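You operate a simulated robot arm through the tools that you are given. There is no shell and no other tool.

You are at the controls of a simulated robot arm. One attempt, no reset.

Task
Nip up the kingpin nut, then tap the black dust cap home.
Fine: green spanner on the nut, green mallet on the cap; each goes back where it lay. Set down upright: green mallet.

It is judged by the outcome, as a careful person would: the job done as asked, and still so three seconds after it is handed in. It fails if anything else is knocked over, pushed out of place, dropped, spilled or broken. Lids that push on must go on centred and level and be pressed home; caps that screw on are set level and turned clockwise until they are tight.

Robot
A 6-joint arm with a two-finger gripper, fixed in place. Base frame: the origin is at the foot of the arm, x ahead of it, y to its left, z up. Units: cm, rad, N and s.
Its first joint turns from -2.897 to 2.897 rad. Payload 3.43 kg.
Tool frame: the origin (TCP) lies between the finger pads and is the grasp point; the fingertips stand 2 cm ahead of it; z points along the fingers, y is the line along which they close. The gripper opens to 19 cm. The gripper's body begins 24.8 cm behind the TCP.
Orientation is that of the tool frame in the base frame, as a unit quaternion [x, y, z, w]. With the fingers straight down and closing along the base's y, the tool's x points along the base's -x, its y along +y and its z along -z.

Tools
- The arm moves only by the tool apply_moves. Its arguments are lists of equal length, an entry for each row: "claw": the finger opening in m, from 0 to 0.19; "delta_pos": the shift along the tool's x, y, z in m, a list of three; "turn": the turn, a rotation vector about the tool's x, y, z in rad, a list of three. In form: {"claw": [claw, ...], "delta_pos": [[x, y, z], ...], "turn": [[rx, ry, rz], ...]}. A call has 1 to 20 rows; each row shifts and turns the commanded pose from where the row before left it, along the tool's axes as they then stand. A row lasts 0.2 s, in which the tool goes at most 5 cm and 0.15 rad; a call with a longer step from one row to the next is refused whole, and so is a gripper value outside its range. Where a pose cannot be reached the arm comes as near as it can. A force on the tool above 40 N (or 10 N above the force at the start of the call, whichever is more), or a blocked arm, ends the call early, and 0.2 s more pass. The fingers move at their own pace (about 4.5 cm/s each) and stop on an object; they squeeze with about 22 N. The grip force told is the motor's: it shows also when the fingers shut on nothing. Time passes only in rows, and 0.2 s behind the last, so rows that do not move let the fingers close. The reply holds the time, the measured pose of the TCP, the force on the tool along the base axes, the opening and the grip force, in the units named above and with some noise, with the torque about the TCP (base axes, N m) and any sound that the robot's microphone picked up, and new pictures: "show" is both (left out), scene, wrist or none.
- Cameras (640 x 400 px; columns grow to the right, rows downward): "scene" is fixed at [40.16, 50.02, 155.51]; the picture's right is [-0.89, -0.45, 0.00], its down [-0.29, 0.57, -0.77] and it looks along [0.34, -0.68, -0.64] (base axes); focal length 350 px, centre (320, 200). "wrist" rides on the gripper at [7, -0.8, -28.8] in the tool frame; the picture's right is [0.12, 0.99, 0.00], its down [-0.96, 0.12, -0.25] and it looks along [-0.25, 0.03, 0.97] (tool axes); focal length 261 px, centre (320, 200). There is no depth. A picture from a camera that has moved, and an enlarged one, comes with that camera's place and axes in the base frame and with its lens.
- slide_trunk(by): slides the trunk up (or, below 0, down) by that many cm; the arm rides with it, the base frame stays. It gives what a move gives, with no picture.
- zoom(camera, box): a new picture of the part [left, top, right, bottom] of that camera's present view, enlarged. No time passes.
- job_done(): hands the job in; it is judged then, once.

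Nothing tells you positions but the pictures and the camera data. Unless the task says otherwise, let go and move clear before handing in.

The tools are called after "Request:" as name(argument=value, ...) on one line, values as JSON. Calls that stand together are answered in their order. apply_moves: Moves the arm, as the interface text tells. Its arguments: {"type":"object","properties":{"claw":{"type":"array"},"delta_pos":{"type":"array"},"turn":{"type":"array"},"show":{"type":"string","enum":["both","scene","wrist","none"]}},"required":["claw","delta_pos","turn"]} The other tools are called the same way: slide_trunk (by) slides the trunk up or down; zoom (camera, box) takes an enlarged picture of a part of a camera's view; job_done () hands the job in.

At the start:

```text
clock: 0.0
tool_pos: [69.04, 17.85, 129.22]
tool_rot: [-0.001, 1.0, 0.0, -0.001]
contact_force: [0.0, 1.2, -0.1]
wrist_torque: [0.05, -0.04, 0.0]
grip_width: 18.99
gripper_force: 0.1
trunk travel left (down, up): [-17.5, 6.5]
```

scene: 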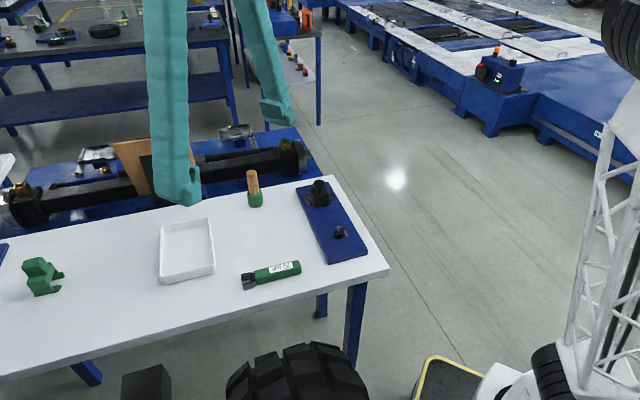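
wrist: 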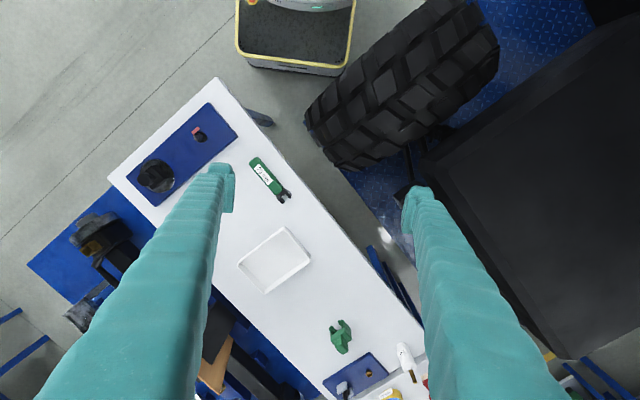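

The table carries a blue fixture plate with a black part and a small red/black part, a green spanner, a green-and-wood mallet, a tray and a green block. I'll enlarge the views first to identify them.

Request:
zoom(camera="scene", box=[220, 150, 400, 300])

Request:
zoom(camera="wrist", box=[100, 60, 320, 220])

Request:
zoom(camera="wrist", box=[220, 200, 460, 400])

Request:
zoom(camera="scene", box=[0, 150, 240, 320])

```text
2.67 times, centred on (310, 225) of scene
camera zoom: at [40.16, 50.02, 155.51], right [-0.89, -0.45, 0.0], down [-0.29, 0.57, -0.77], along [0.34, -0.68, -0.64], focal length 934 px, centre (347, 133)
```

zoom: 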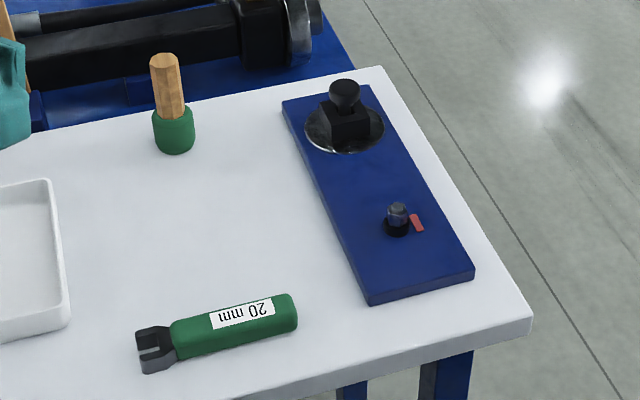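

```text
2.50 times, centred on (210, 140) of wrist
camera zoom: at [62.12, 16.82, 158.05], right [-0.12, 0.99, 0.0], down [0.96, 0.12, 0.25], along [0.25, 0.03, -0.97], focal length 652 px, centre (595, 350)
```

zoom: 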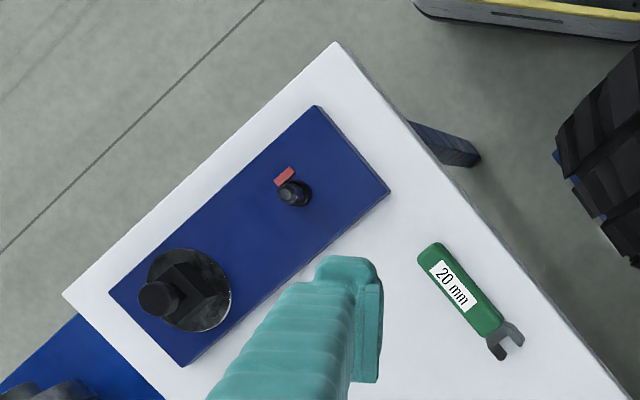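

```text
2.00 times, centred on (340, 300) of wrist
camera zoom: at [62.12, 16.82, 158.05], right [-0.12, 0.99, 0.0], down [0.96, 0.12, 0.25], along [0.25, 0.03, -0.97], focal length 521 px, centre (280, 0)
```

zoom: 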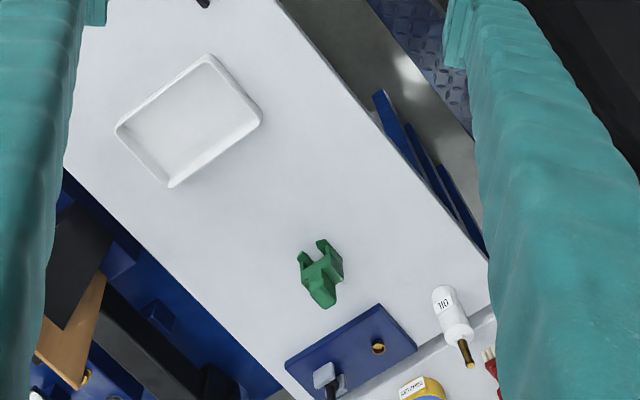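

```text
2.35 times, centred on (120, 235) of scene
camera zoom: at [40.16, 50.02, 155.51], right [-0.89, -0.45, 0.0], down [-0.29, 0.57, -0.77], along [0.34, -0.68, -0.64], focal length 824 px, centre (791, 118)
```

zoom: 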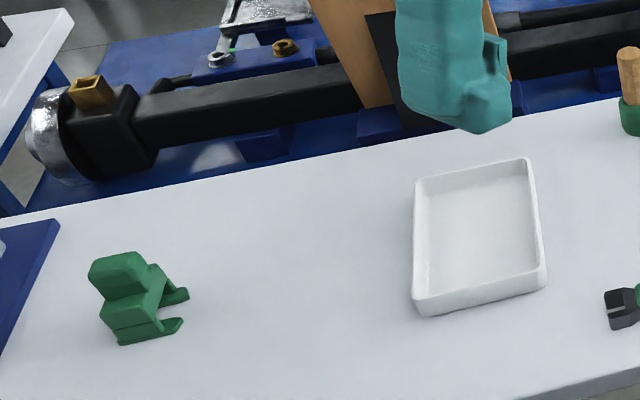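

The blue plate carries a bolted nut with a red mark, at about (67,-16,84), and a black hub assembly. The spanner is near (77,3) and the mallet stands near (99,-20). I'll move the wrist camera over the plate for a closer look.

Request:
apply_moves(claw=[0.19, 0.19, 0.19, 0.19, 0.19, 0.19, 0.19, 0.19, 0.19, 0.19], delta_pos=[[0, -0.038, 0.015], [0, -0.038, 0.015], [0, -0.038, 0.015], [0, -0.038, 0.015], [0, -0.038, 0.015], [0, -0.038, 0.015], [0, -0.038, 0.015], [0, -0.038, 0.015], [0, -0.038, 0.015], [0, -0.038, 0.015]], turn=[[0, 0, 0], [0, 0, 0], [0, 0, 0], [0, 0, 0], [0, 0, 0], [0, 0, 0], [0, 0, 0], [0, 0, 0], [0, 0, 0], [0, 0, 0]])

```text
clock: 2.2
tool_pos: [69.25, -20.37, 113.92]
tool_rot: [0.0, 1.0, 0.0, 0.0]
contact_force: [0.4, 0.3, 0.2]
wrist_torque: [-0.13, -0.06, 0.01]
grip_width: 19.02
gripper_force: 0.1
trunk travel left (down, up): [-17.5, 6.5]
camera wrist: at [62.17, -21.3, 142.78], right [-0.12, 0.99, 0.0], down [0.96, 0.12, 0.25], along [0.25, 0.03, -0.97], focal length 261 px, centre (320, 200)
```

scene: 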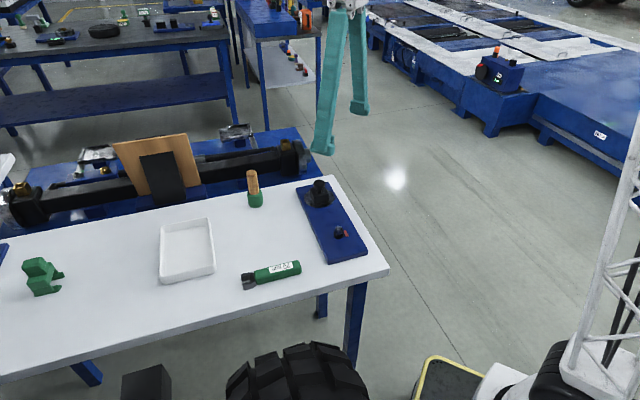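
wrist: 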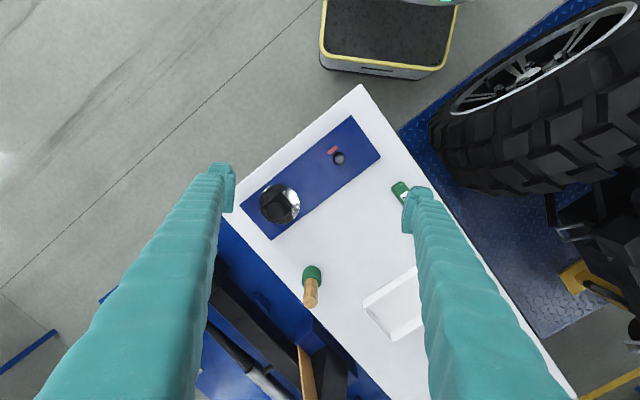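

Request:
zoom(camera="wrist", box=[230, 130, 390, 230])

Request:
zoom(camera="wrist", box=[240, 230, 400, 330])

Request:
zoom(camera="scene", box=[290, 170, 370, 220])

Request:
zoom(camera="scene", box=[300, 210, 380, 260])

Request:
zoom(camera="scene", box=[230, 240, 326, 300])

```text
4.00 times, centred on (310, 180) of wrist
camera zoom: at [62.17, -21.3, 142.78], right [-0.12, 0.99, 0.0], down [0.96, 0.12, 0.25], along [0.25, 0.03, -0.97], focal length 1043 px, centre (360, 280)
```

zoom: 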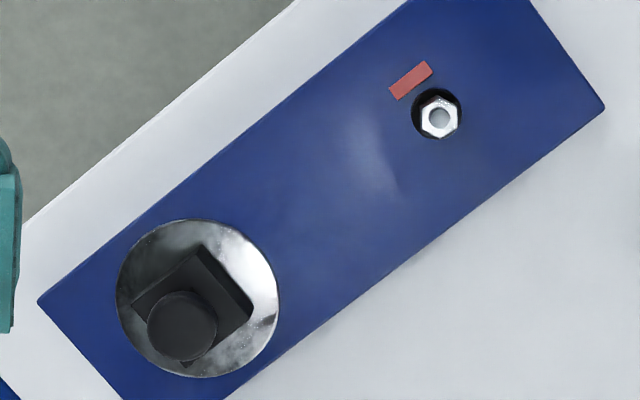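

```text
4.00 times, centred on (320, 280) of wrist
camera zoom: at [62.17, -21.3, 142.78], right [-0.12, 0.99, 0.0], down [0.96, 0.12, 0.25], along [0.25, 0.03, -0.97], focal length 1043 px, centre (320, -120)
```

zoom: 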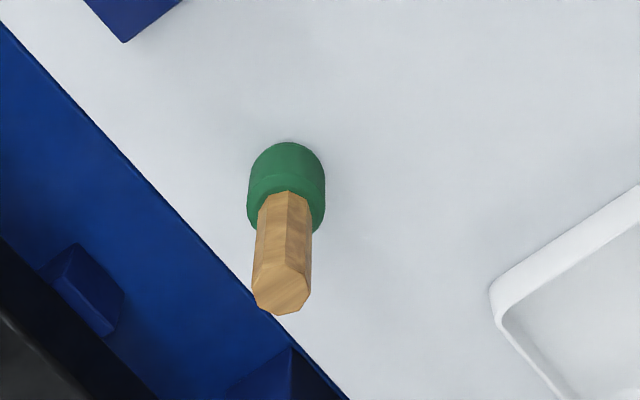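

```text
8.00 times, centred on (330, 195) of scene
camera zoom: at [40.16, 50.02, 155.51], right [-0.89, -0.45, 0.0], down [-0.29, 0.57, -0.77], along [0.34, -0.68, -0.64], focal length 2803 px, centre (240, 240)
```

zoom: 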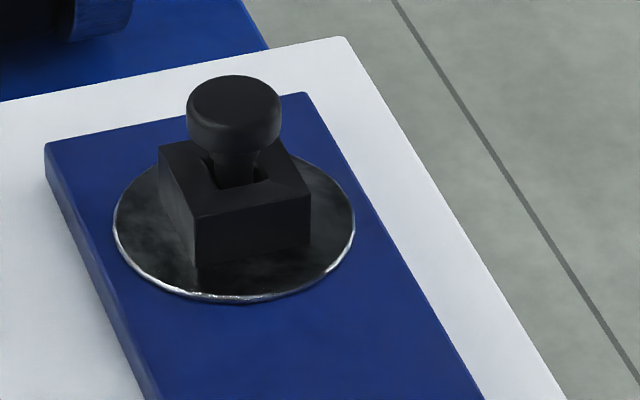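

```text
8.00 times, centred on (340, 235) of scene
camera zoom: at [40.16, 50.02, 155.51], right [-0.89, -0.45, 0.0], down [-0.29, 0.57, -0.77], along [0.34, -0.68, -0.64], focal length 2803 px, centre (160, -80)
```

zoom: 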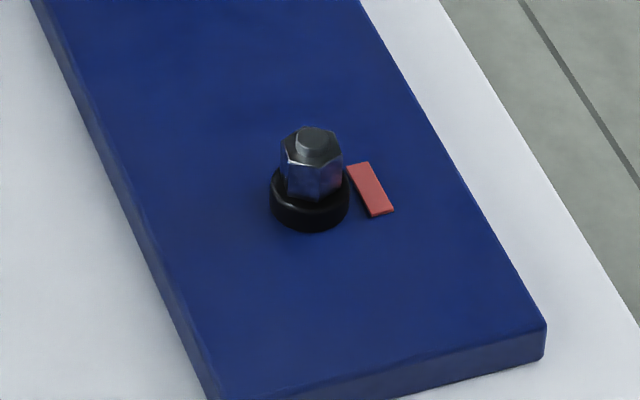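

```text
6.67 times, centred on (278, 270) of scene
camera zoom: at [40.16, 50.02, 155.51], right [-0.89, -0.45, 0.0], down [-0.29, 0.57, -0.77], along [0.34, -0.68, -0.64], focal length 2336 px, centre (600, -267)
```

zoom: 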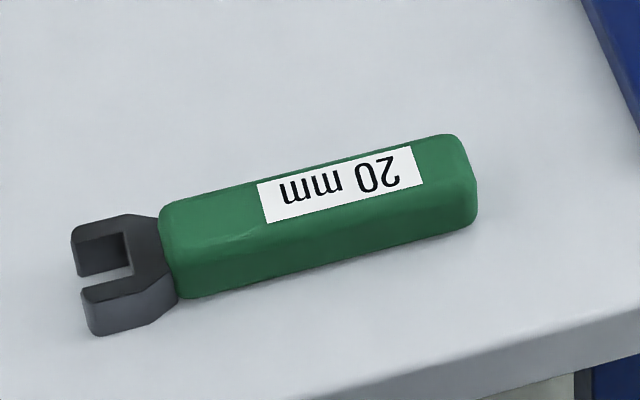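

The 20 mm spanner, the nut, and the mushroom-shaped black cap on the square socket are all clear. Now I'll read the nut's hex orientation and the spanner's pose, first at higher zoom and then from closer in.

Request:
zoom(camera="wrist", box=[316, 140, 364, 170])

Request:
zoom(camera="scene", box=[324, 222, 356, 242])

Request:
apply_moves(claw=[0.19, 0.19, 0.19, 0.19, 0.19, 0.19, 0.19, 0.19], delta_pos=[[0, 0.031, 0.01], [0, 0.031, 0.01], [0, 0.031, 0.01], [0, 0.031, 0.01], [0, 0.031, 0.01], [0, 0.031, 0.01], [0, 0, 0], [0, 0, 0]], turn=[[0, 0, 0], [0, 0, 0], [0, 0, 0], [0, 0, 0], [0, 0, 0], [0, 0, 0], [0, 0, 0], [0, 0, 0]])

```text
13.33 times, centred on (340, 155) of wrist
camera zoom: at [62.17, -21.3, 142.78], right [-0.12, 0.99, 0.0], down [0.96, 0.12, 0.25], along [0.25, 0.03, -0.97], focal length 3475 px, centre (53, 800)
```

zoom: 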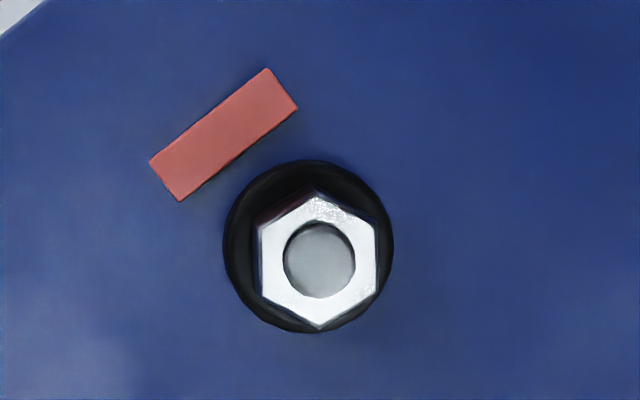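

```text
16.00 times, centred on (340, 232) of scene
camera zoom: at [40.16, 50.02, 155.51], right [-0.89, -0.45, 0.0], down [-0.29, 0.57, -0.77], along [0.34, -0.68, -0.64], focal length 5606 px, centre (0, -312)
```

zoom: 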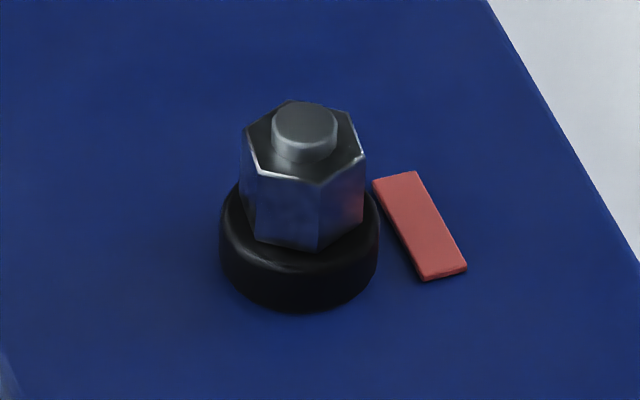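

```text
clock: 4.0
tool_pos: [69.04, -1.69, 108.05]
tool_rot: [-0.001, 1.0, 0.0, 0.0]
contact_force: [-0.3, 0.4, 0.3]
wrist_torque: [0.01, -0.04, -0.01]
grip_width: 18.99
gripper_force: 0.1
trunk travel left (down, up): [-17.5, 6.5]
camera wrist: at [62.05, -2.54, 136.91], right [-0.12, 0.99, 0.0], down [0.96, 0.12, 0.25], along [0.25, 0.03, -0.97], focal length 261 px, centre (320, 200)
```

scene: 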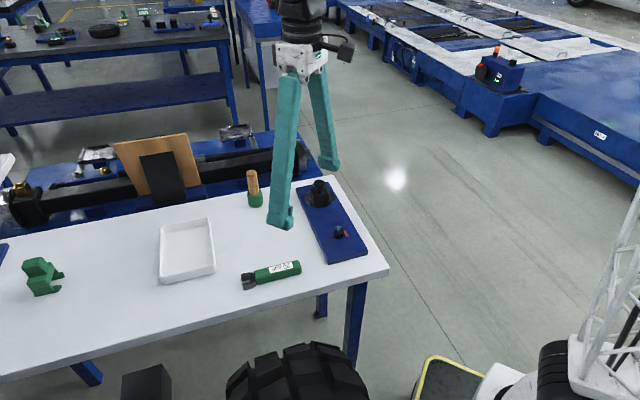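
wrist: 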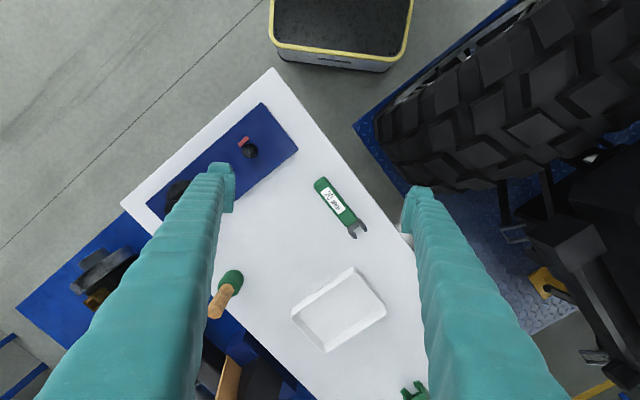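

Request:
zoom(camera="wrist", box=[296, 165, 384, 220])

Request:
zoom(camera="wrist", box=[300, 170, 380, 245])

Request:
zoom(camera="wrist", box=[120, 90, 310, 210])

Request:
zoom(camera="scene", box=[236, 250, 308, 295])

```text
7.27 times, centred on (340, 192) of wrist
camera zoom: at [62.05, -2.54, 136.91], right [-0.12, 0.99, 0.0], down [0.96, 0.12, 0.25], along [0.25, 0.03, -0.97], focal length 1896 px, centre (174, 254)
```

zoom: 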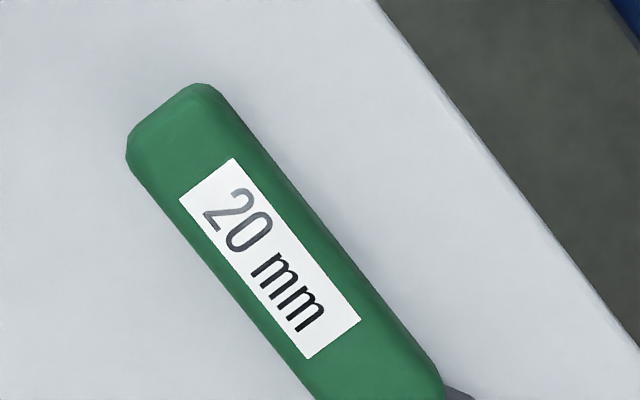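

```text
5.33 times, centred on (340, 208) of wrist
camera zoom: at [62.05, -2.54, 136.91], right [-0.12, 0.99, 0.0], down [0.96, 0.12, 0.25], along [0.25, 0.03, -0.97], focal length 1390 px, centre (213, 160)
```

zoom: 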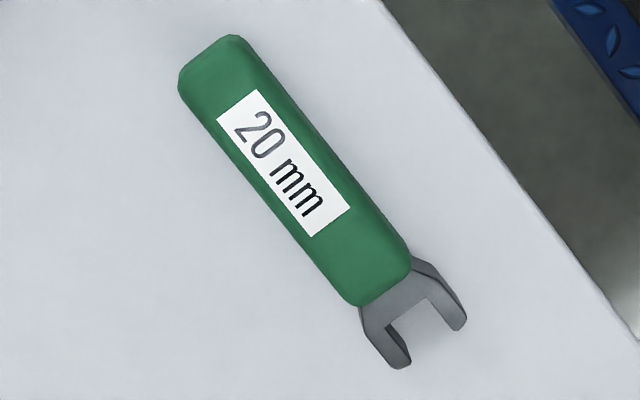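

```text
3.33 times, centred on (215, 150) of wrist
camera zoom: at [62.05, -2.54, 136.91], right [-0.12, 0.99, 0.0], down [0.96, 0.12, 0.25], along [0.25, 0.03, -0.97], focal length 869 px, centre (670, 367)
```

zoom: 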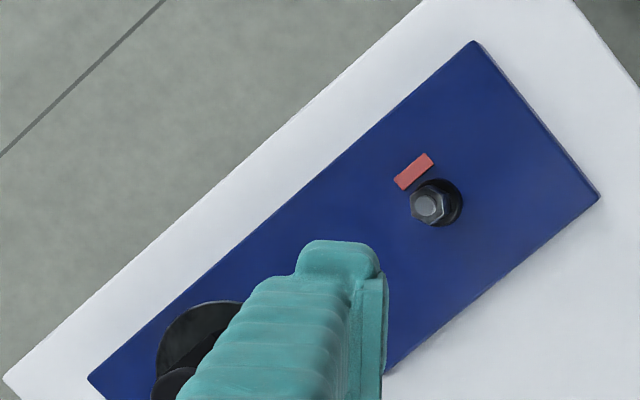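

```text
8.89 times, centred on (272, 272) of scene
camera zoom: at [40.16, 50.02, 155.51], right [-0.89, -0.45, 0.0], down [-0.29, 0.57, -0.77], along [0.34, -0.68, -0.64], focal length 3115 px, centre (747, -444)
```

zoom: 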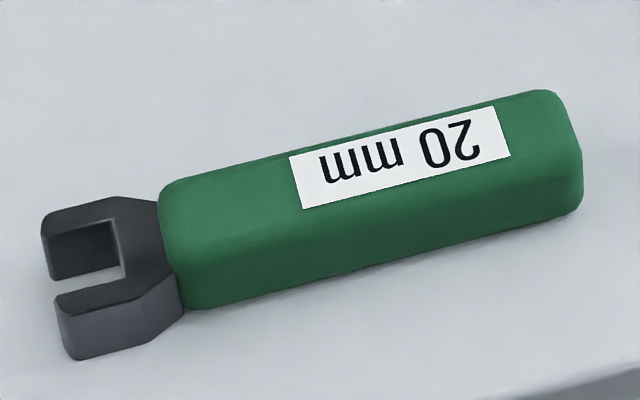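

I place the spanner handle centre at about (76.4, 2.7), with its top at z≈83.2 and its jaw pointing at azimuth ≈45°. The nut is at (67.3,-16.2) with its top at ≈84.8. I'll turn the gripper across the handle and hover above it.

Request:
apply_moves(claw=[0.19, 0.19, 0.19, 0.17, 0.15, 0.13, 0.11, 0.1, 0.09, 0.09, 0.09, 0.09], delta_pos=[[0, 0, 0], [0, 0, 0], [0, 0, 0], [0, 0, 0], [0, 0, 0], [0, 0, 0], [-0.01664, -0.0041, 0.032], [-0.01664, -0.0041, 0.032], [-0.01664, -0.0041, 0.032], [-0.01664, -0.0041, 0.032], [-0.01664, -0.0041, 0.032], [0, 0, 0]], turn=[[0, 0, -0.13], [0, 0, -0.13], [0, 0, -0.13], [0, 0, -0.13], [0, 0, -0.13], [0, 0, -0.13], [0, 0, 0], [0, 0, 0], [0, 0, 0], [0, 0, 0], [0, 0, 0], [0, 0, 0]])

```text
clock: 6.6
tool_pos: [76.37, 2.79, 92.08]
tool_rot: [-0.381, 0.925, 0.0, 0.0]
contact_force: [0.2, -0.1, -0.4]
wrist_torque: [0.0, -0.02, 0.02]
grip_width: 9.01
gripper_force: 0.0
trunk travel left (down, up): [-17.5, 6.5]
camera wrist: at [72.01, -2.82, 120.88], right [-0.78, 0.62, 0.0], down [0.6, 0.76, 0.25], along [0.15, 0.19, -0.97], focal length 261 px, centre (320, 200)
```

scene: 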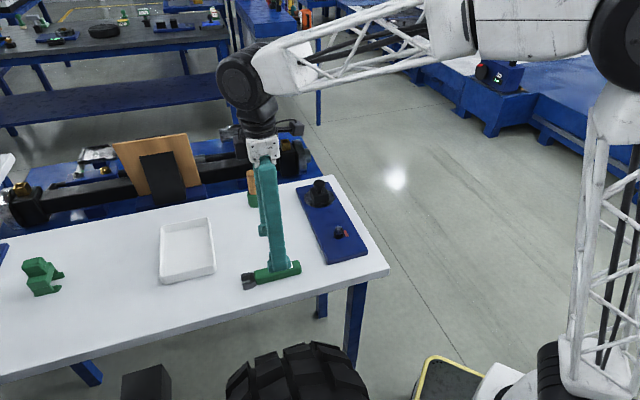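
wrist: 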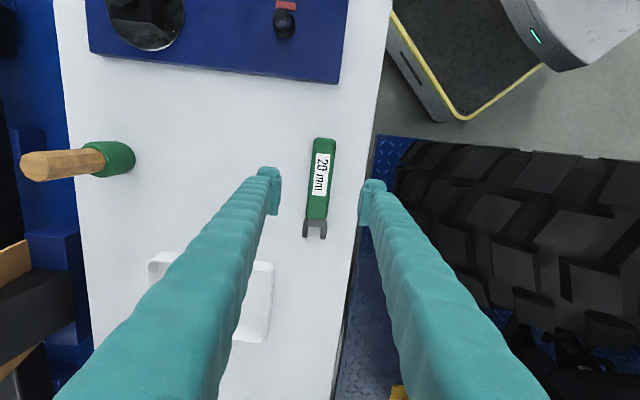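

Request:
zoom(camera="wrist", box=[256, 130, 400, 250])

Request:
zoom(camera="wrist", box=[290, 190, 340, 250])

```text
3.33 times, centred on (328, 190) of wrist
camera zoom: at [72.01, -2.82, 120.88], right [-0.78, 0.62, 0.0], down [0.6, 0.76, 0.25], along [0.15, 0.19, -0.97], focal length 869 px, centre (293, 233)
```

zoom: 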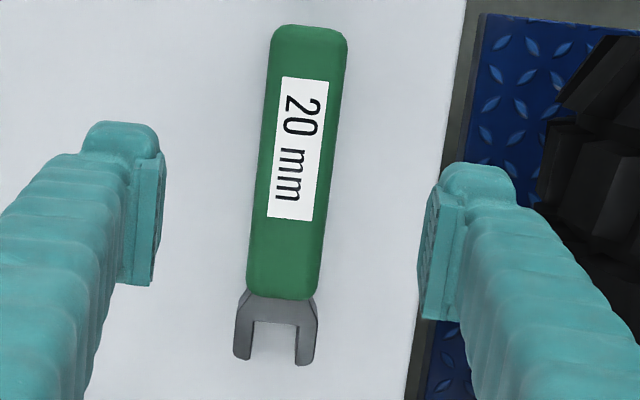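

```text
6.67 times, centred on (315, 220) of wrist
camera zoom: at [72.01, -2.82, 120.88], right [-0.78, 0.62, 0.0], down [0.6, 0.76, 0.25], along [0.15, 0.19, -0.97], focal length 1738 px, centre (353, 67)
```

zoom: 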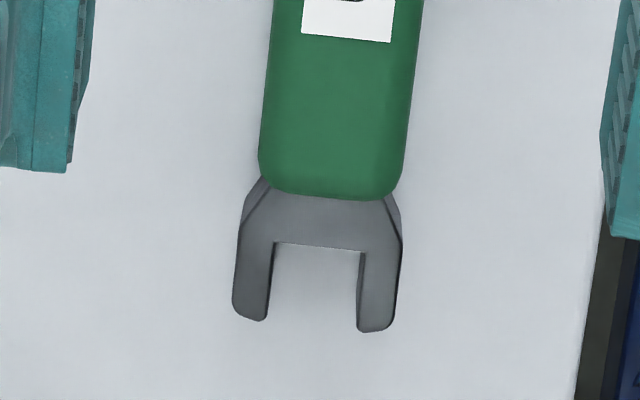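

Request:
apply_moves(claw=[0.07, 0.06, 0.06, 0.06, 0.06, 0.06], delta_pos=[[0, 0, 0.03], [0, 0, 0.03], [0, 0, 0.02], [0, 0, 0.008], [0, 0, 0.004], [0, 0, 0]], turn=[[0, 0, 0], [0, 0, 0], [0, 0, 0], [0, 0, 0], [0, 0, 0], [0, 0, 0]])

```text
clock: 8.0
tool_pos: [76.46, 2.8, 82.98]
tool_rot: [-0.381, 0.924, 0.0, 0.0]
contact_force: [-0.3, -0.1, 0.1]
wrist_torque: [0.01, -0.02, 0.0]
grip_width: 5.98
gripper_force: 0.0
trunk travel left (down, up): [-17.5, 6.5]
camera wrist: at [72.14, -2.84, 111.79], right [-0.78, 0.62, 0.0], down [0.6, 0.76, 0.25], along [0.15, 0.19, -0.97], focal length 261 px, centre (320, 200)
```

scene: 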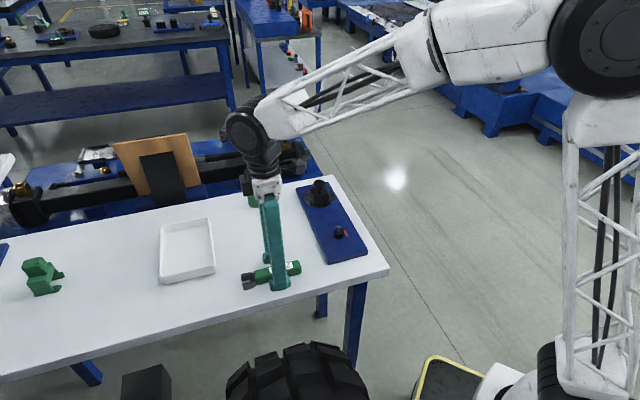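
wrist: 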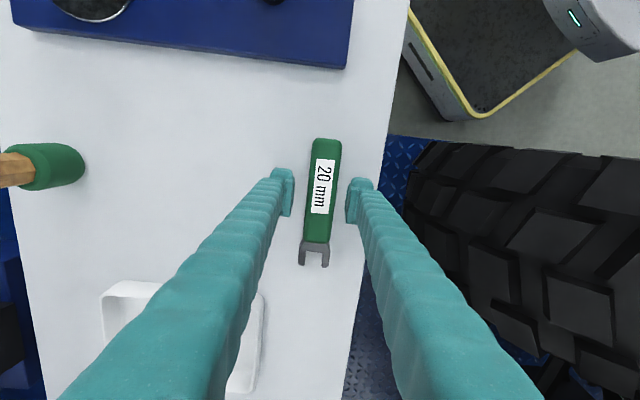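

Request:
zoom(camera="scene", box=[236, 240, 316, 300])

Request:
zoom(camera="wrist", box=[264, 130, 384, 270])

```text
6.67 times, centred on (276, 270) of scene
camera zoom: at [40.16, 50.02, 155.51], right [-0.89, -0.45, 0.0], down [-0.29, 0.57, -0.77], along [0.34, -0.68, -0.64], focal length 2336 px, centre (613, -267)
```

zoom: 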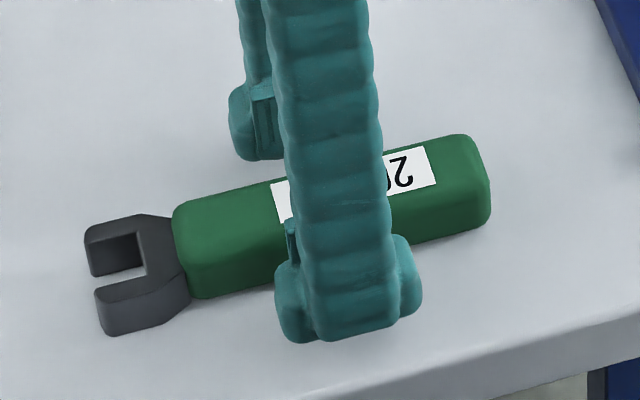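

```text
2.86 times, centred on (324, 200) of wrist
camera zoom: at [72.14, -2.84, 111.79], right [-0.78, 0.62, 0.0], down [0.6, 0.76, 0.25], along [0.15, 0.19, -0.97], focal length 745 px, centre (309, 200)
```

zoom: 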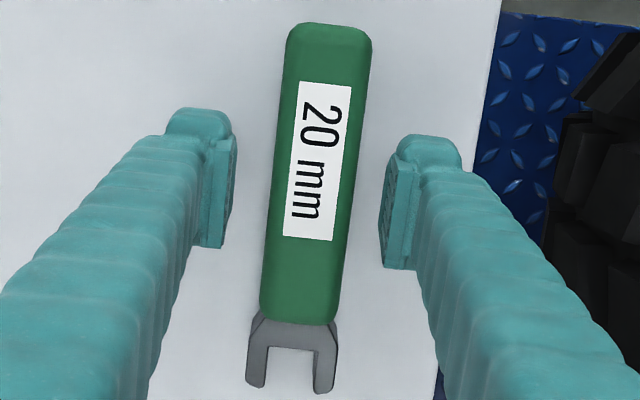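

The gripper straddles the handle. I'll go down slightly and close.

Request:
apply_moves(claw=[0.06, 0.045, 0.03, 0.02, 0.02, 0.02, 0.02, 0.02], delta_pos=[[0, 0, 0.004], [0, 0, 0], [0, 0, 0], [0, 0, 0], [0, 0, 0], [0, 0, 0], [0, 0, 0], [0, 0, 0]], turn=[[0, 0, 0], [0, 0, 0], [0, 0, 0], [0, 0, 0], [0, 0, 0], [0, 0, 0], [0, 0, 0], [0, 0, 0]])

Request:
zoom(camera="wrist", box=[264, 130, 384, 270])

```text
clock: 9.8
tool_pos: [76.47, 2.84, 82.62]
tool_rot: [-0.381, 0.925, -0.001, 0.0]
contact_force: [0.8, 0.2, 0.2]
wrist_torque: [0.04, 0.03, 0.01]
grip_width: 3.3
gripper_force: 21.8
trunk travel left (down, up): [-17.5, 6.5]
camera wrist: at [72.11, -2.89, 111.37], right [-0.78, 0.62, 0.0], down [0.6, 0.76, 0.25], along [0.15, 0.19, -0.97], focal length 261 px, centre (320, 200)
```

scene: 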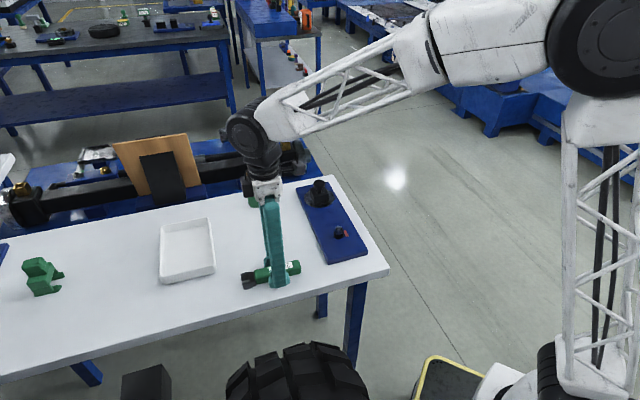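
wrist: 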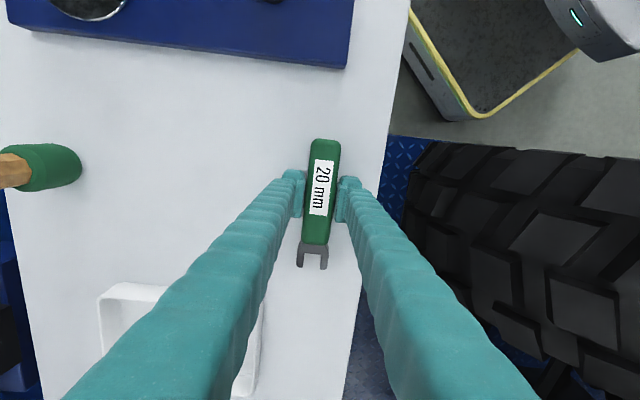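

```text
2.86 times, centred on (324, 200) of wrist
camera zoom: at [72.11, -2.89, 111.37], right [-0.78, 0.62, 0.0], down [0.6, 0.76, 0.25], along [0.15, 0.19, -0.97], focal length 745 px, centre (309, 200)
```

zoom: 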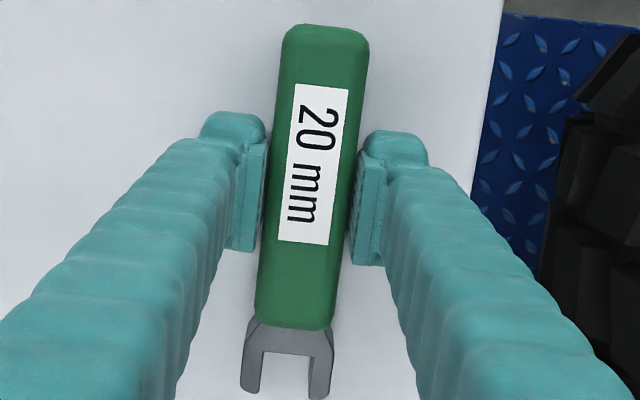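

Gripped at 3.3 cm. I'll lift straight up, carry it to hover near the nut, and turn the jaw to match the hex flats.

Request:
apply_moves(claw=[0.02, 0.02, 0.02, 0.02, 0.02, 0.02, 0.02, 0.02, 0.02, 0.02, 0.02, 0.02, 0.02, 0.02, 0.02, 0.02, 0.02, 0.02], delta_pos=[[0, 0, -0.01], [0, 0, -0.02], [0, 0, -0.03], [0, 0, -0.03], [0, 0, -0.03], [0.0348, -0.01305, 0], [0.0348, -0.01305, 0], [0.0348, -0.01305, 0], [0.0348, -0.01305, 0], [0.0348, -0.01305, 0], [0.0348, -0.01305, 0], [0.0348, -0.01305, 0], [0.0348, -0.01305, 0], [0, 0, 0], [0, 0, 0], [0, 0, 0], [0, 0, 0], [0, 0, 0]], turn=[[0, 0, 0], [0, 0, 0], [0, 0, 0], [0, 0, 0], [0, 0, 0], [0, 0, 0], [0, 0, 0], [0, 0, 0], [0, 0, 0], [0, 0, 0], [0, 0, 0], [0, 0, 0], [0, 0, 0], [0, 0, -0.101], [0, 0, -0.101], [0, 0, -0.101], [0, 0, -0.102], [0, 0, 0]])

Request:
zoom(camera="wrist", box=[260, 160, 380, 280])

```text
clock: 13.6
tool_pos: [64.0, -24.35, 94.48]
tool_rot: [-0.56, 0.829, 0.0, -0.001]
contact_force: [-0.1, -0.1, -1.9]
wrist_torque: [-0.04, -0.01, 0.0]
grip_width: 3.3
gripper_force: 22.0
trunk travel left (down, up): [-17.5, 6.5]
camera wrist: at [62.21, -31.21, 123.43], right [-0.97, 0.26, 0.0], down [0.25, 0.94, 0.25], along [0.06, 0.24, -0.97], focal length 261 px, centre (320, 200)
```

scene: 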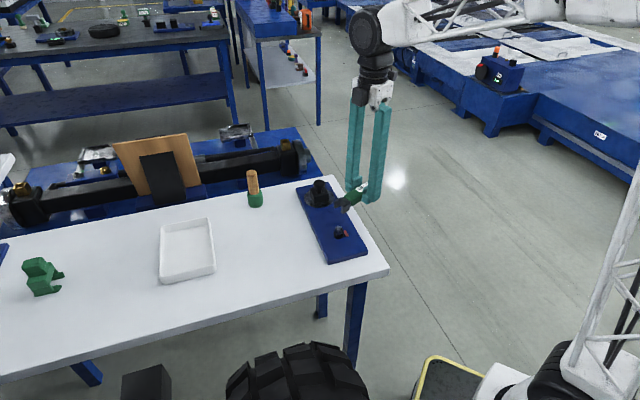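
wrist: 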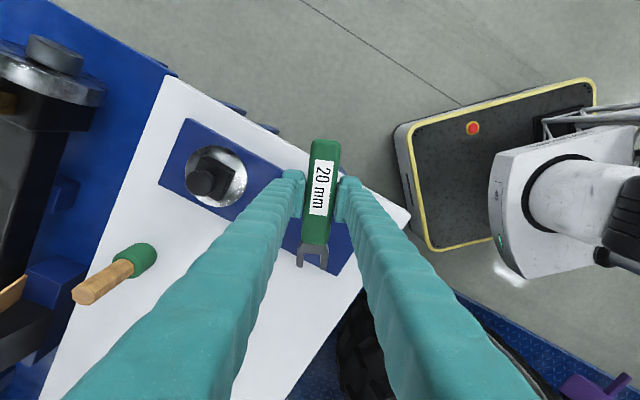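

```text
3.33 times, centred on (320, 220) of wrist
camera zoom: at [62.21, -31.21, 123.43], right [-0.97, 0.26, 0.0], down [0.25, 0.94, 0.25], along [0.06, 0.24, -0.97], focal length 869 px, centre (320, 133)
```

zoom: 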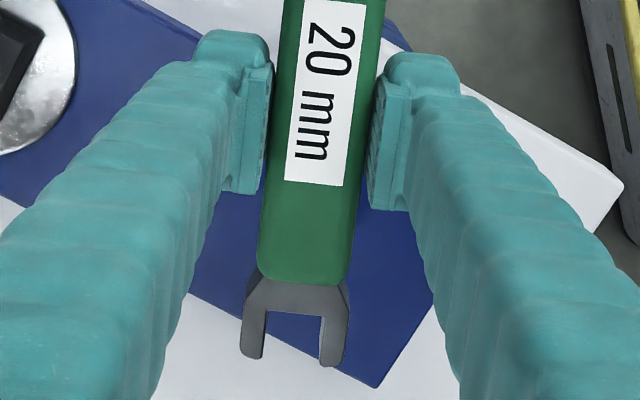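

Request:
apply_moves(claw=[0.02, 0.02, 0.02, 0.02], delta_pos=[[-0.0019, -0.0002, 0.025], [0, 0, 0.025], [0, 0, 0.007], [0, 0, 0]], turn=[[0, 0, 0], [0, 0, 0], [0, 0, 0], [0, 0, 0]], show="none")

Request:
zoom(camera="wrist", box=[280, 230, 344, 280])

Request:
zoom(camera="scene", box=[316, 205, 364, 245])

```text
clock: 14.6
tool_pos: [64.3, -24.25, 88.93]
tool_rot: [-0.558, 0.83, 0.0, 0.0]
contact_force: [-1.1, 0.2, -2.5]
wrist_torque: [-0.05, -0.02, -0.02]
grip_width: 3.33
gripper_force: 22.2
trunk travel left (down, up): [-17.5, 6.5]
```

```text
8.00 times, centred on (312, 255) of wrist
camera zoom: at [62.33, -31.14, 117.74], right [-0.96, 0.26, 0.0], down [0.25, 0.93, 0.25], along [0.07, 0.24, -0.97], focal length 2085 px, centre (384, -240)
```

zoom: 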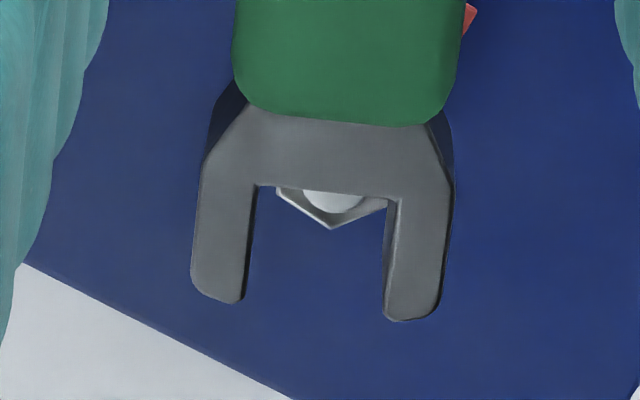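

```text
10.00 times, centred on (340, 225) of scene
camera zoom: at [40.16, 50.02, 155.51], right [-0.89, -0.45, 0.0], down [-0.29, 0.57, -0.77], along [0.34, -0.68, -0.64], focal length 3504 px, centre (120, -50)
```

zoom: 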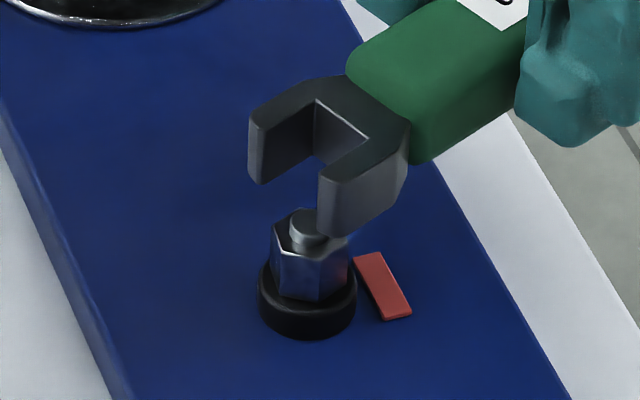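

The jaw is about 2 mm off laterally from the nut axis, and the angle looks matched at about 68°. I'll correct that and recheck just above the stud.

Request:
apply_moves(claw=[0.02, 0.02, 0.02], delta_pos=[[0, 0.0022, 0.003], [0, 0, 0.003], [0, 0, 0]], turn=[[0, 0, 0], [0, 0, 0], [0, 0, 0]], show="none")

Request:
zoom(camera="wrist", box=[280, 230, 344, 280])

Request:
zoom(camera="scene", box=[316, 205, 364, 245])

```text
clock: 15.4
tool_pos: [63.94, -23.98, 88.39]
tool_rot: [-0.559, 0.829, 0.0, 0.001]
contact_force: [0.4, -0.1, -1.6]
wrist_torque: [0.03, 0.01, 0.01]
grip_width: 3.34
gripper_force: 22.2
trunk travel left (down, up): [-17.5, 6.5]
```

```text
8.00 times, centred on (312, 255) of wrist
camera zoom: at [62.13, -31.01, 117.14], right [-0.96, 0.26, 0.0], down [0.25, 0.93, 0.25], along [0.06, 0.24, -0.97], focal length 2085 px, centre (384, -240)
```

zoom: 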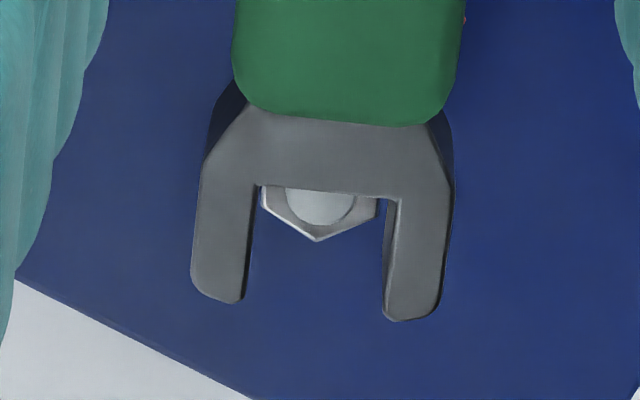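

```text
10.00 times, centred on (340, 225) of scene
camera zoom: at [40.16, 50.02, 155.51], right [-0.89, -0.45, 0.0], down [-0.29, 0.57, -0.77], along [0.34, -0.68, -0.64], focal length 3504 px, centre (120, -50)
```

zoom: 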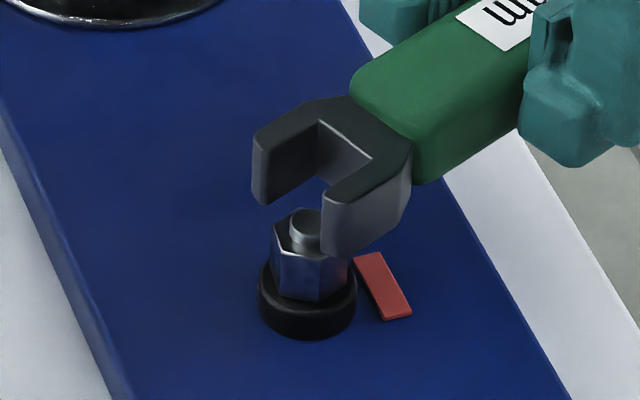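

Lateral error is now about 0.5 mm and the angle is within about 1°. I'll lower the jaw over the hex in small steps.

Request:
apply_moves(claw=[0.02, 0.02, 0.02, 0.02, 0.02, 0.02, 0.02], delta_pos=[[0, -0.0003, 0.004], [0, 0, 0.004], [0, 0, 0.004], [0, 0, 0.004], [0, 0, 0.004], [0, 0, 0.003], [0, 0, 0]], turn=[[0, 0, 0], [0, 0, 0.01], [0, 0, 0], [0, 0, 0], [0, 0, 0], [0, 0, 0], [0, 0, 0]], show="none")

Request:
zoom(camera="wrist", box=[280, 230, 344, 280])

Request:
zoom(camera="scene", box=[316, 205, 364, 245])

```text
clock: 17.0
tool_pos: [64.02, -24.15, 86.05]
tool_rot: [-0.554, 0.832, 0.0, 0.0]
contact_force: [-0.2, 0.0, -1.6]
wrist_torque: [-0.01, 0.03, 0.04]
grip_width: 3.32
gripper_force: 22.2
trunk travel left (down, up): [-17.5, 6.5]
```

```text
8.00 times, centred on (312, 255) of wrist
camera zoom: at [62.07, -30.98, 114.82], right [-0.96, 0.27, 0.0], down [0.26, 0.93, 0.25], along [0.07, 0.24, -0.97], focal length 2085 px, centre (384, -240)
```

zoom: 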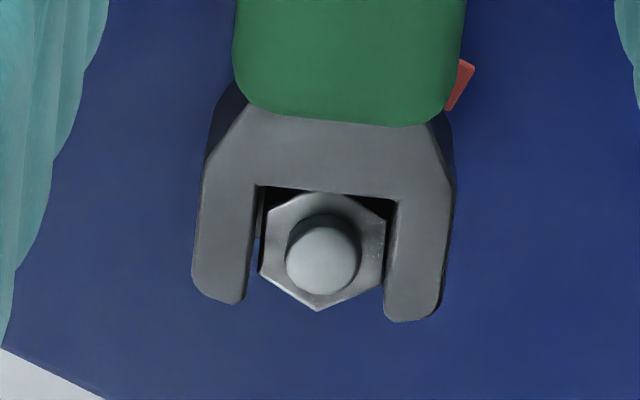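

```text
10.00 times, centred on (340, 225) of scene
camera zoom: at [40.16, 50.02, 155.51], right [-0.89, -0.45, 0.0], down [-0.29, 0.57, -0.77], along [0.34, -0.68, -0.64], focal length 3504 px, centre (120, -50)
```

zoom: 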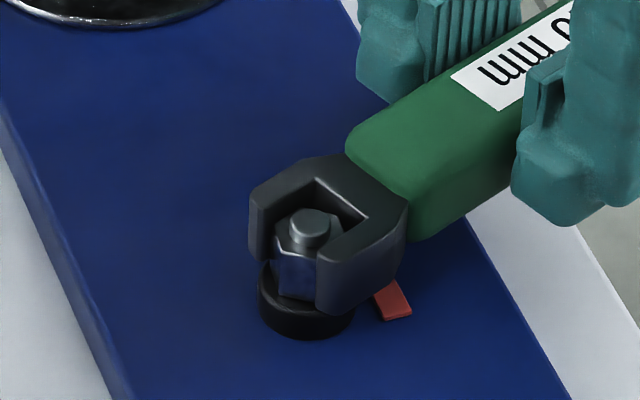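

The jaw is around the hex with no contact force. I'll turn clockwise about the nut axis, starting gently and watching the torque.

Request:
apply_moves(claw=[0.02, 0.02, 0.02, 0.02, 0.02], delta_pos=[[-0.0001, 0.00433, 0], [-0.0001, 0.00433, 0], [-0.0001, 0.00433, 0], [-0.0001, 0.00433, 0], [0, 0, 0]], turn=[[0, 0, 0.05], [0, 0, 0.05], [0, 0, 0.05], [0, 0, 0.05], [0, 0, 0]], show="none")

Request:
zoom(camera="wrist", box=[280, 230, 344, 280])

Request:
zoom(camera="scene", box=[316, 205, 364, 245])

```text
clock: 18.2
tool_pos: [62.43, -23.21, 86.1]
tool_rot: [-0.469, 0.883, -0.001, 0.0]
contact_force: [0.0, -3.7, -0.5]
wrist_torque: [0.03, -0.03, -0.1]
grip_width: 3.34
gripper_force: 22.1
trunk travel left (down, up): [-17.5, 6.5]
```

```text
8.00 times, centred on (312, 255) of wrist
camera zoom: at [59.2, -29.64, 114.86], right [-0.89, 0.46, 0.0], down [0.44, 0.86, 0.25], along [0.11, 0.22, -0.97], focal length 2085 px, centre (384, -240)
```

zoom: 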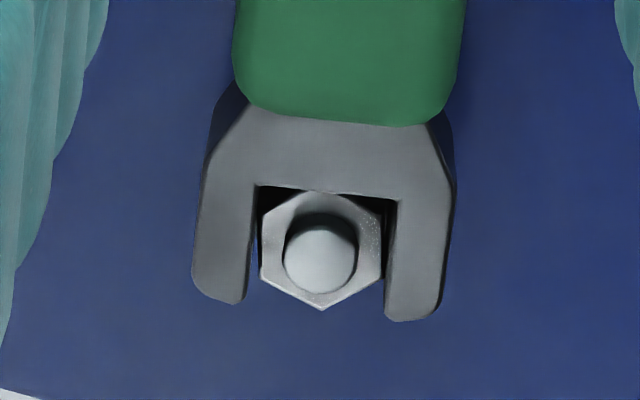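

```text
10.00 times, centred on (340, 225) of scene
camera zoom: at [40.16, 50.02, 155.51], right [-0.89, -0.45, 0.0], down [-0.29, 0.57, -0.77], along [0.34, -0.68, -0.64], focal length 3504 px, centre (120, -50)
```

zoom: 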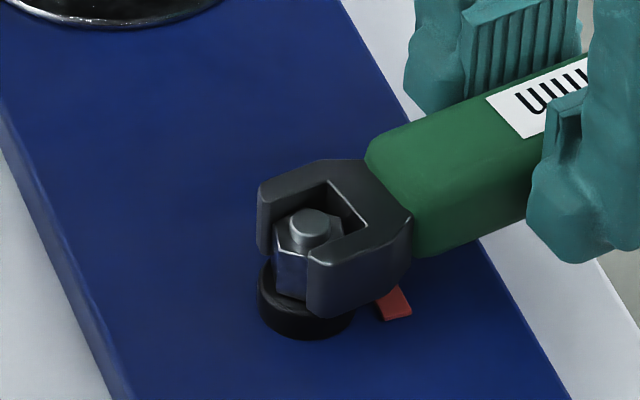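

The nut is turning with light resistance. I'll keep going clockwise.

Request:
apply_moves(claw=[0.02, 0.02, 0.02, 0.02, 0.02, 0.02, 0.02, 0.02, 0.02], delta_pos=[[-0.0001, 0.00433, 0], [-0.0001, 0.00433, 0], [-0.0001, 0.00433, 0], [-0.0001, 0.00433, 0], [-0.0001, 0.00433, 0], [-0.0001, 0.00433, 0], [-0.0001, 0.00433, 0], [-0.0001, 0.00433, 0], [0, 0, 0]], turn=[[0, 0, 0.05], [0, 0, 0.05], [0, 0, 0.05], [0, 0, 0.05], [0, 0, 0.05], [0, 0, 0.05], [0, 0, 0.05], [0, 0, 0.05], [0, 0, 0]], show="none")

Request:
zoom(camera="wrist", box=[280, 230, 344, 280])

Request:
zoom(camera="scene", box=[316, 205, 364, 245])

```text
clock: 20.2
tool_pos: [60.1, -20.84, 86.07]
tool_rot: [-0.283, 0.959, 0.0, 0.0]
contact_force: [-0.6, -3.0, -3.1]
wrist_torque: [-0.1, 0.11, -0.12]
grip_width: 3.32
gripper_force: 21.6
trunk travel left (down, up): [-17.5, 6.5]
```

```text
8.00 times, centred on (312, 255) of wrist
camera zoom: at [54.67, -25.49, 114.85], right [-0.64, 0.77, 0.0], down [0.74, 0.62, 0.25], along [0.19, 0.16, -0.97], focal length 2085 px, centre (384, -240)
```

zoom: 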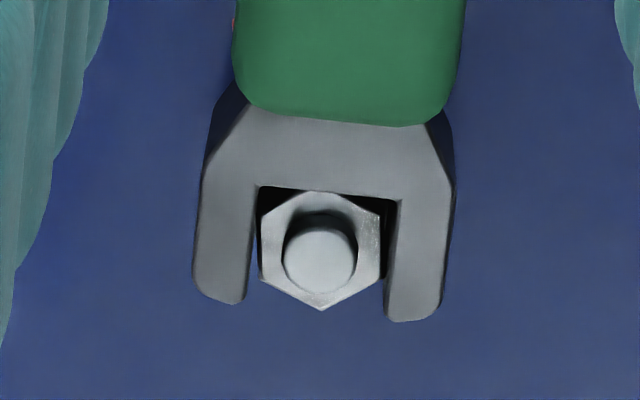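

```text
10.00 times, centred on (340, 225) of scene
camera zoom: at [40.16, 50.02, 155.51], right [-0.89, -0.45, 0.0], down [-0.29, 0.57, -0.77], along [0.34, -0.68, -0.64], focal length 3504 px, centre (120, -50)
```

zoom: 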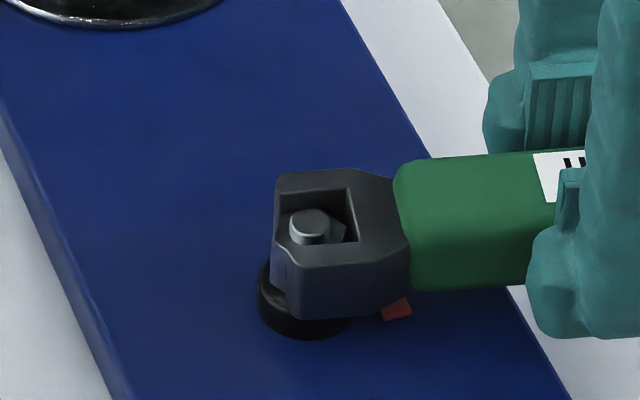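

Request:
apply_moves(claw=[0.02, 0.02, 0.02, 0.02, 0.02, 0.02, 0.02, 0.02, 0.02, 0.02, 0.02], delta_pos=[[-0.0001, 0.00433, 0], [-0.0001, 0.00433, 0], [-0.0001, 0.00433, 0], [-0.0001, 0.00433, 0], [-0.0001, 0.00433, 0], [-0.0001, 0.00433, 0], [-0.0001, 0.00433, 0], [-0.0001, 0.00433, 0], [-0.0001, 0.00433, 0], [-0.0001, 0.00433, 0], [0, 0, 0]], turn=[[0, 0, 0.05], [0, 0, 0.05], [0, 0, 0.05], [0, 0, 0.05], [0, 0, 0.05], [0, 0, 0.05], [0, 0, 0.05], [0, 0, 0.05], [0, 0, 0.05], [0, 0, 0.05], [0, 0, 0]], show="none")

Request:
zoom(camera="wrist", box=[280, 230, 344, 280])

Request:
zoom(camera="scene", box=[316, 205, 364, 245])

```text
clock: 22.6
tool_pos: [58.71, -16.79, 86.02]
tool_rot: [-0.039, 0.999, 0.0, 0.0]
contact_force: [1.5, -8.0, 4.2]
wrist_torque: [-0.11, -0.5, -0.67]
grip_width: 3.34
gripper_force: 22.0
trunk travel left (down, up): [-17.5, 6.5]
```

```text
8.00 times, centred on (312, 255) of wrist
camera zoom: at [51.77, -18.2, 114.83], right [-0.2, 0.98, 0.0], down [0.95, 0.19, 0.25], along [0.24, 0.05, -0.97], focal length 2085 px, centre (384, -240)
```

zoom: 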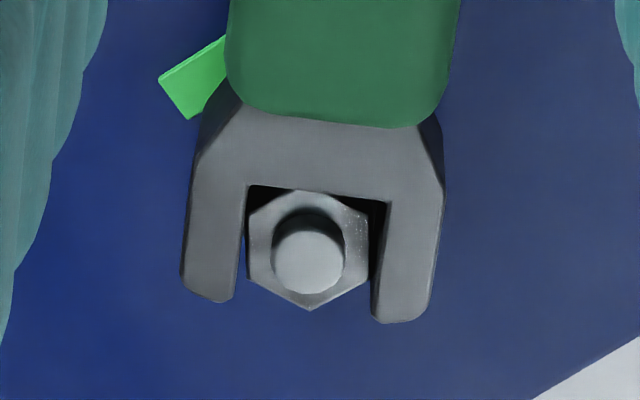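

```text
10.00 times, centred on (340, 225) of scene
camera zoom: at [40.16, 50.02, 155.51], right [-0.89, -0.45, 0.0], down [-0.29, 0.57, -0.77], along [0.34, -0.68, -0.64], focal length 3504 px, centre (120, -50)
```

zoom: 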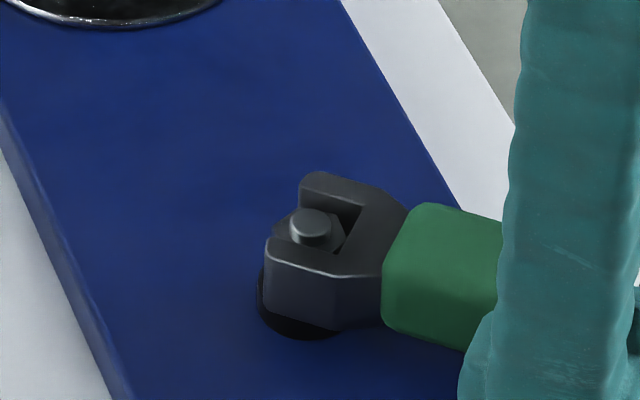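

The indicator turned green and the torque rose, so the nut is nipped up. I'll relax the load slightly within the jaw's slack before lifting off.

Request:
apply_moves(claw=[0.02, 0.02], delta_pos=[[0, -0.0022, 0], [0, 0, 0]], turn=[[0, 0, -0.025], [0, 0, 0]], show="none")

Request:
zoom(camera="wrist", box=[280, 230, 344, 280])

```text
clock: 23.2
tool_pos: [58.64, -16.98, 85.99]
tool_rot: [-0.051, 0.999, 0.001, 0.0]
contact_force: [0.8, -4.3, 0.6]
wrist_torque: [-0.06, -0.23, -0.35]
grip_width: 3.32
gripper_force: 21.9
trunk travel left (down, up): [-17.5, 6.5]
```

```text
8.00 times, centred on (312, 255) of wrist
camera zoom: at [51.84, -18.59, 114.8], right [-0.22, 0.98, 0.0], down [0.95, 0.21, 0.25], along [0.24, 0.05, -0.97], focal length 2085 px, centre (384, -240)
```

zoom: 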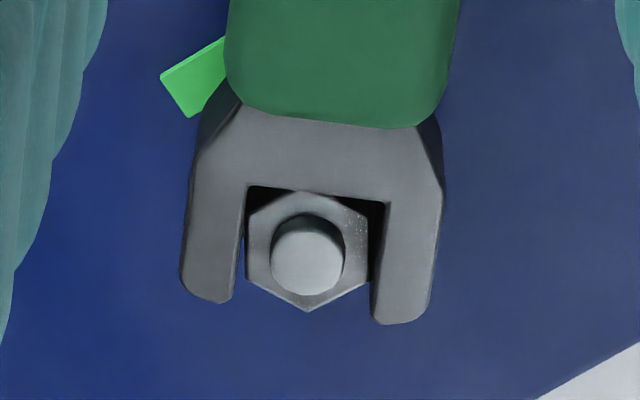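

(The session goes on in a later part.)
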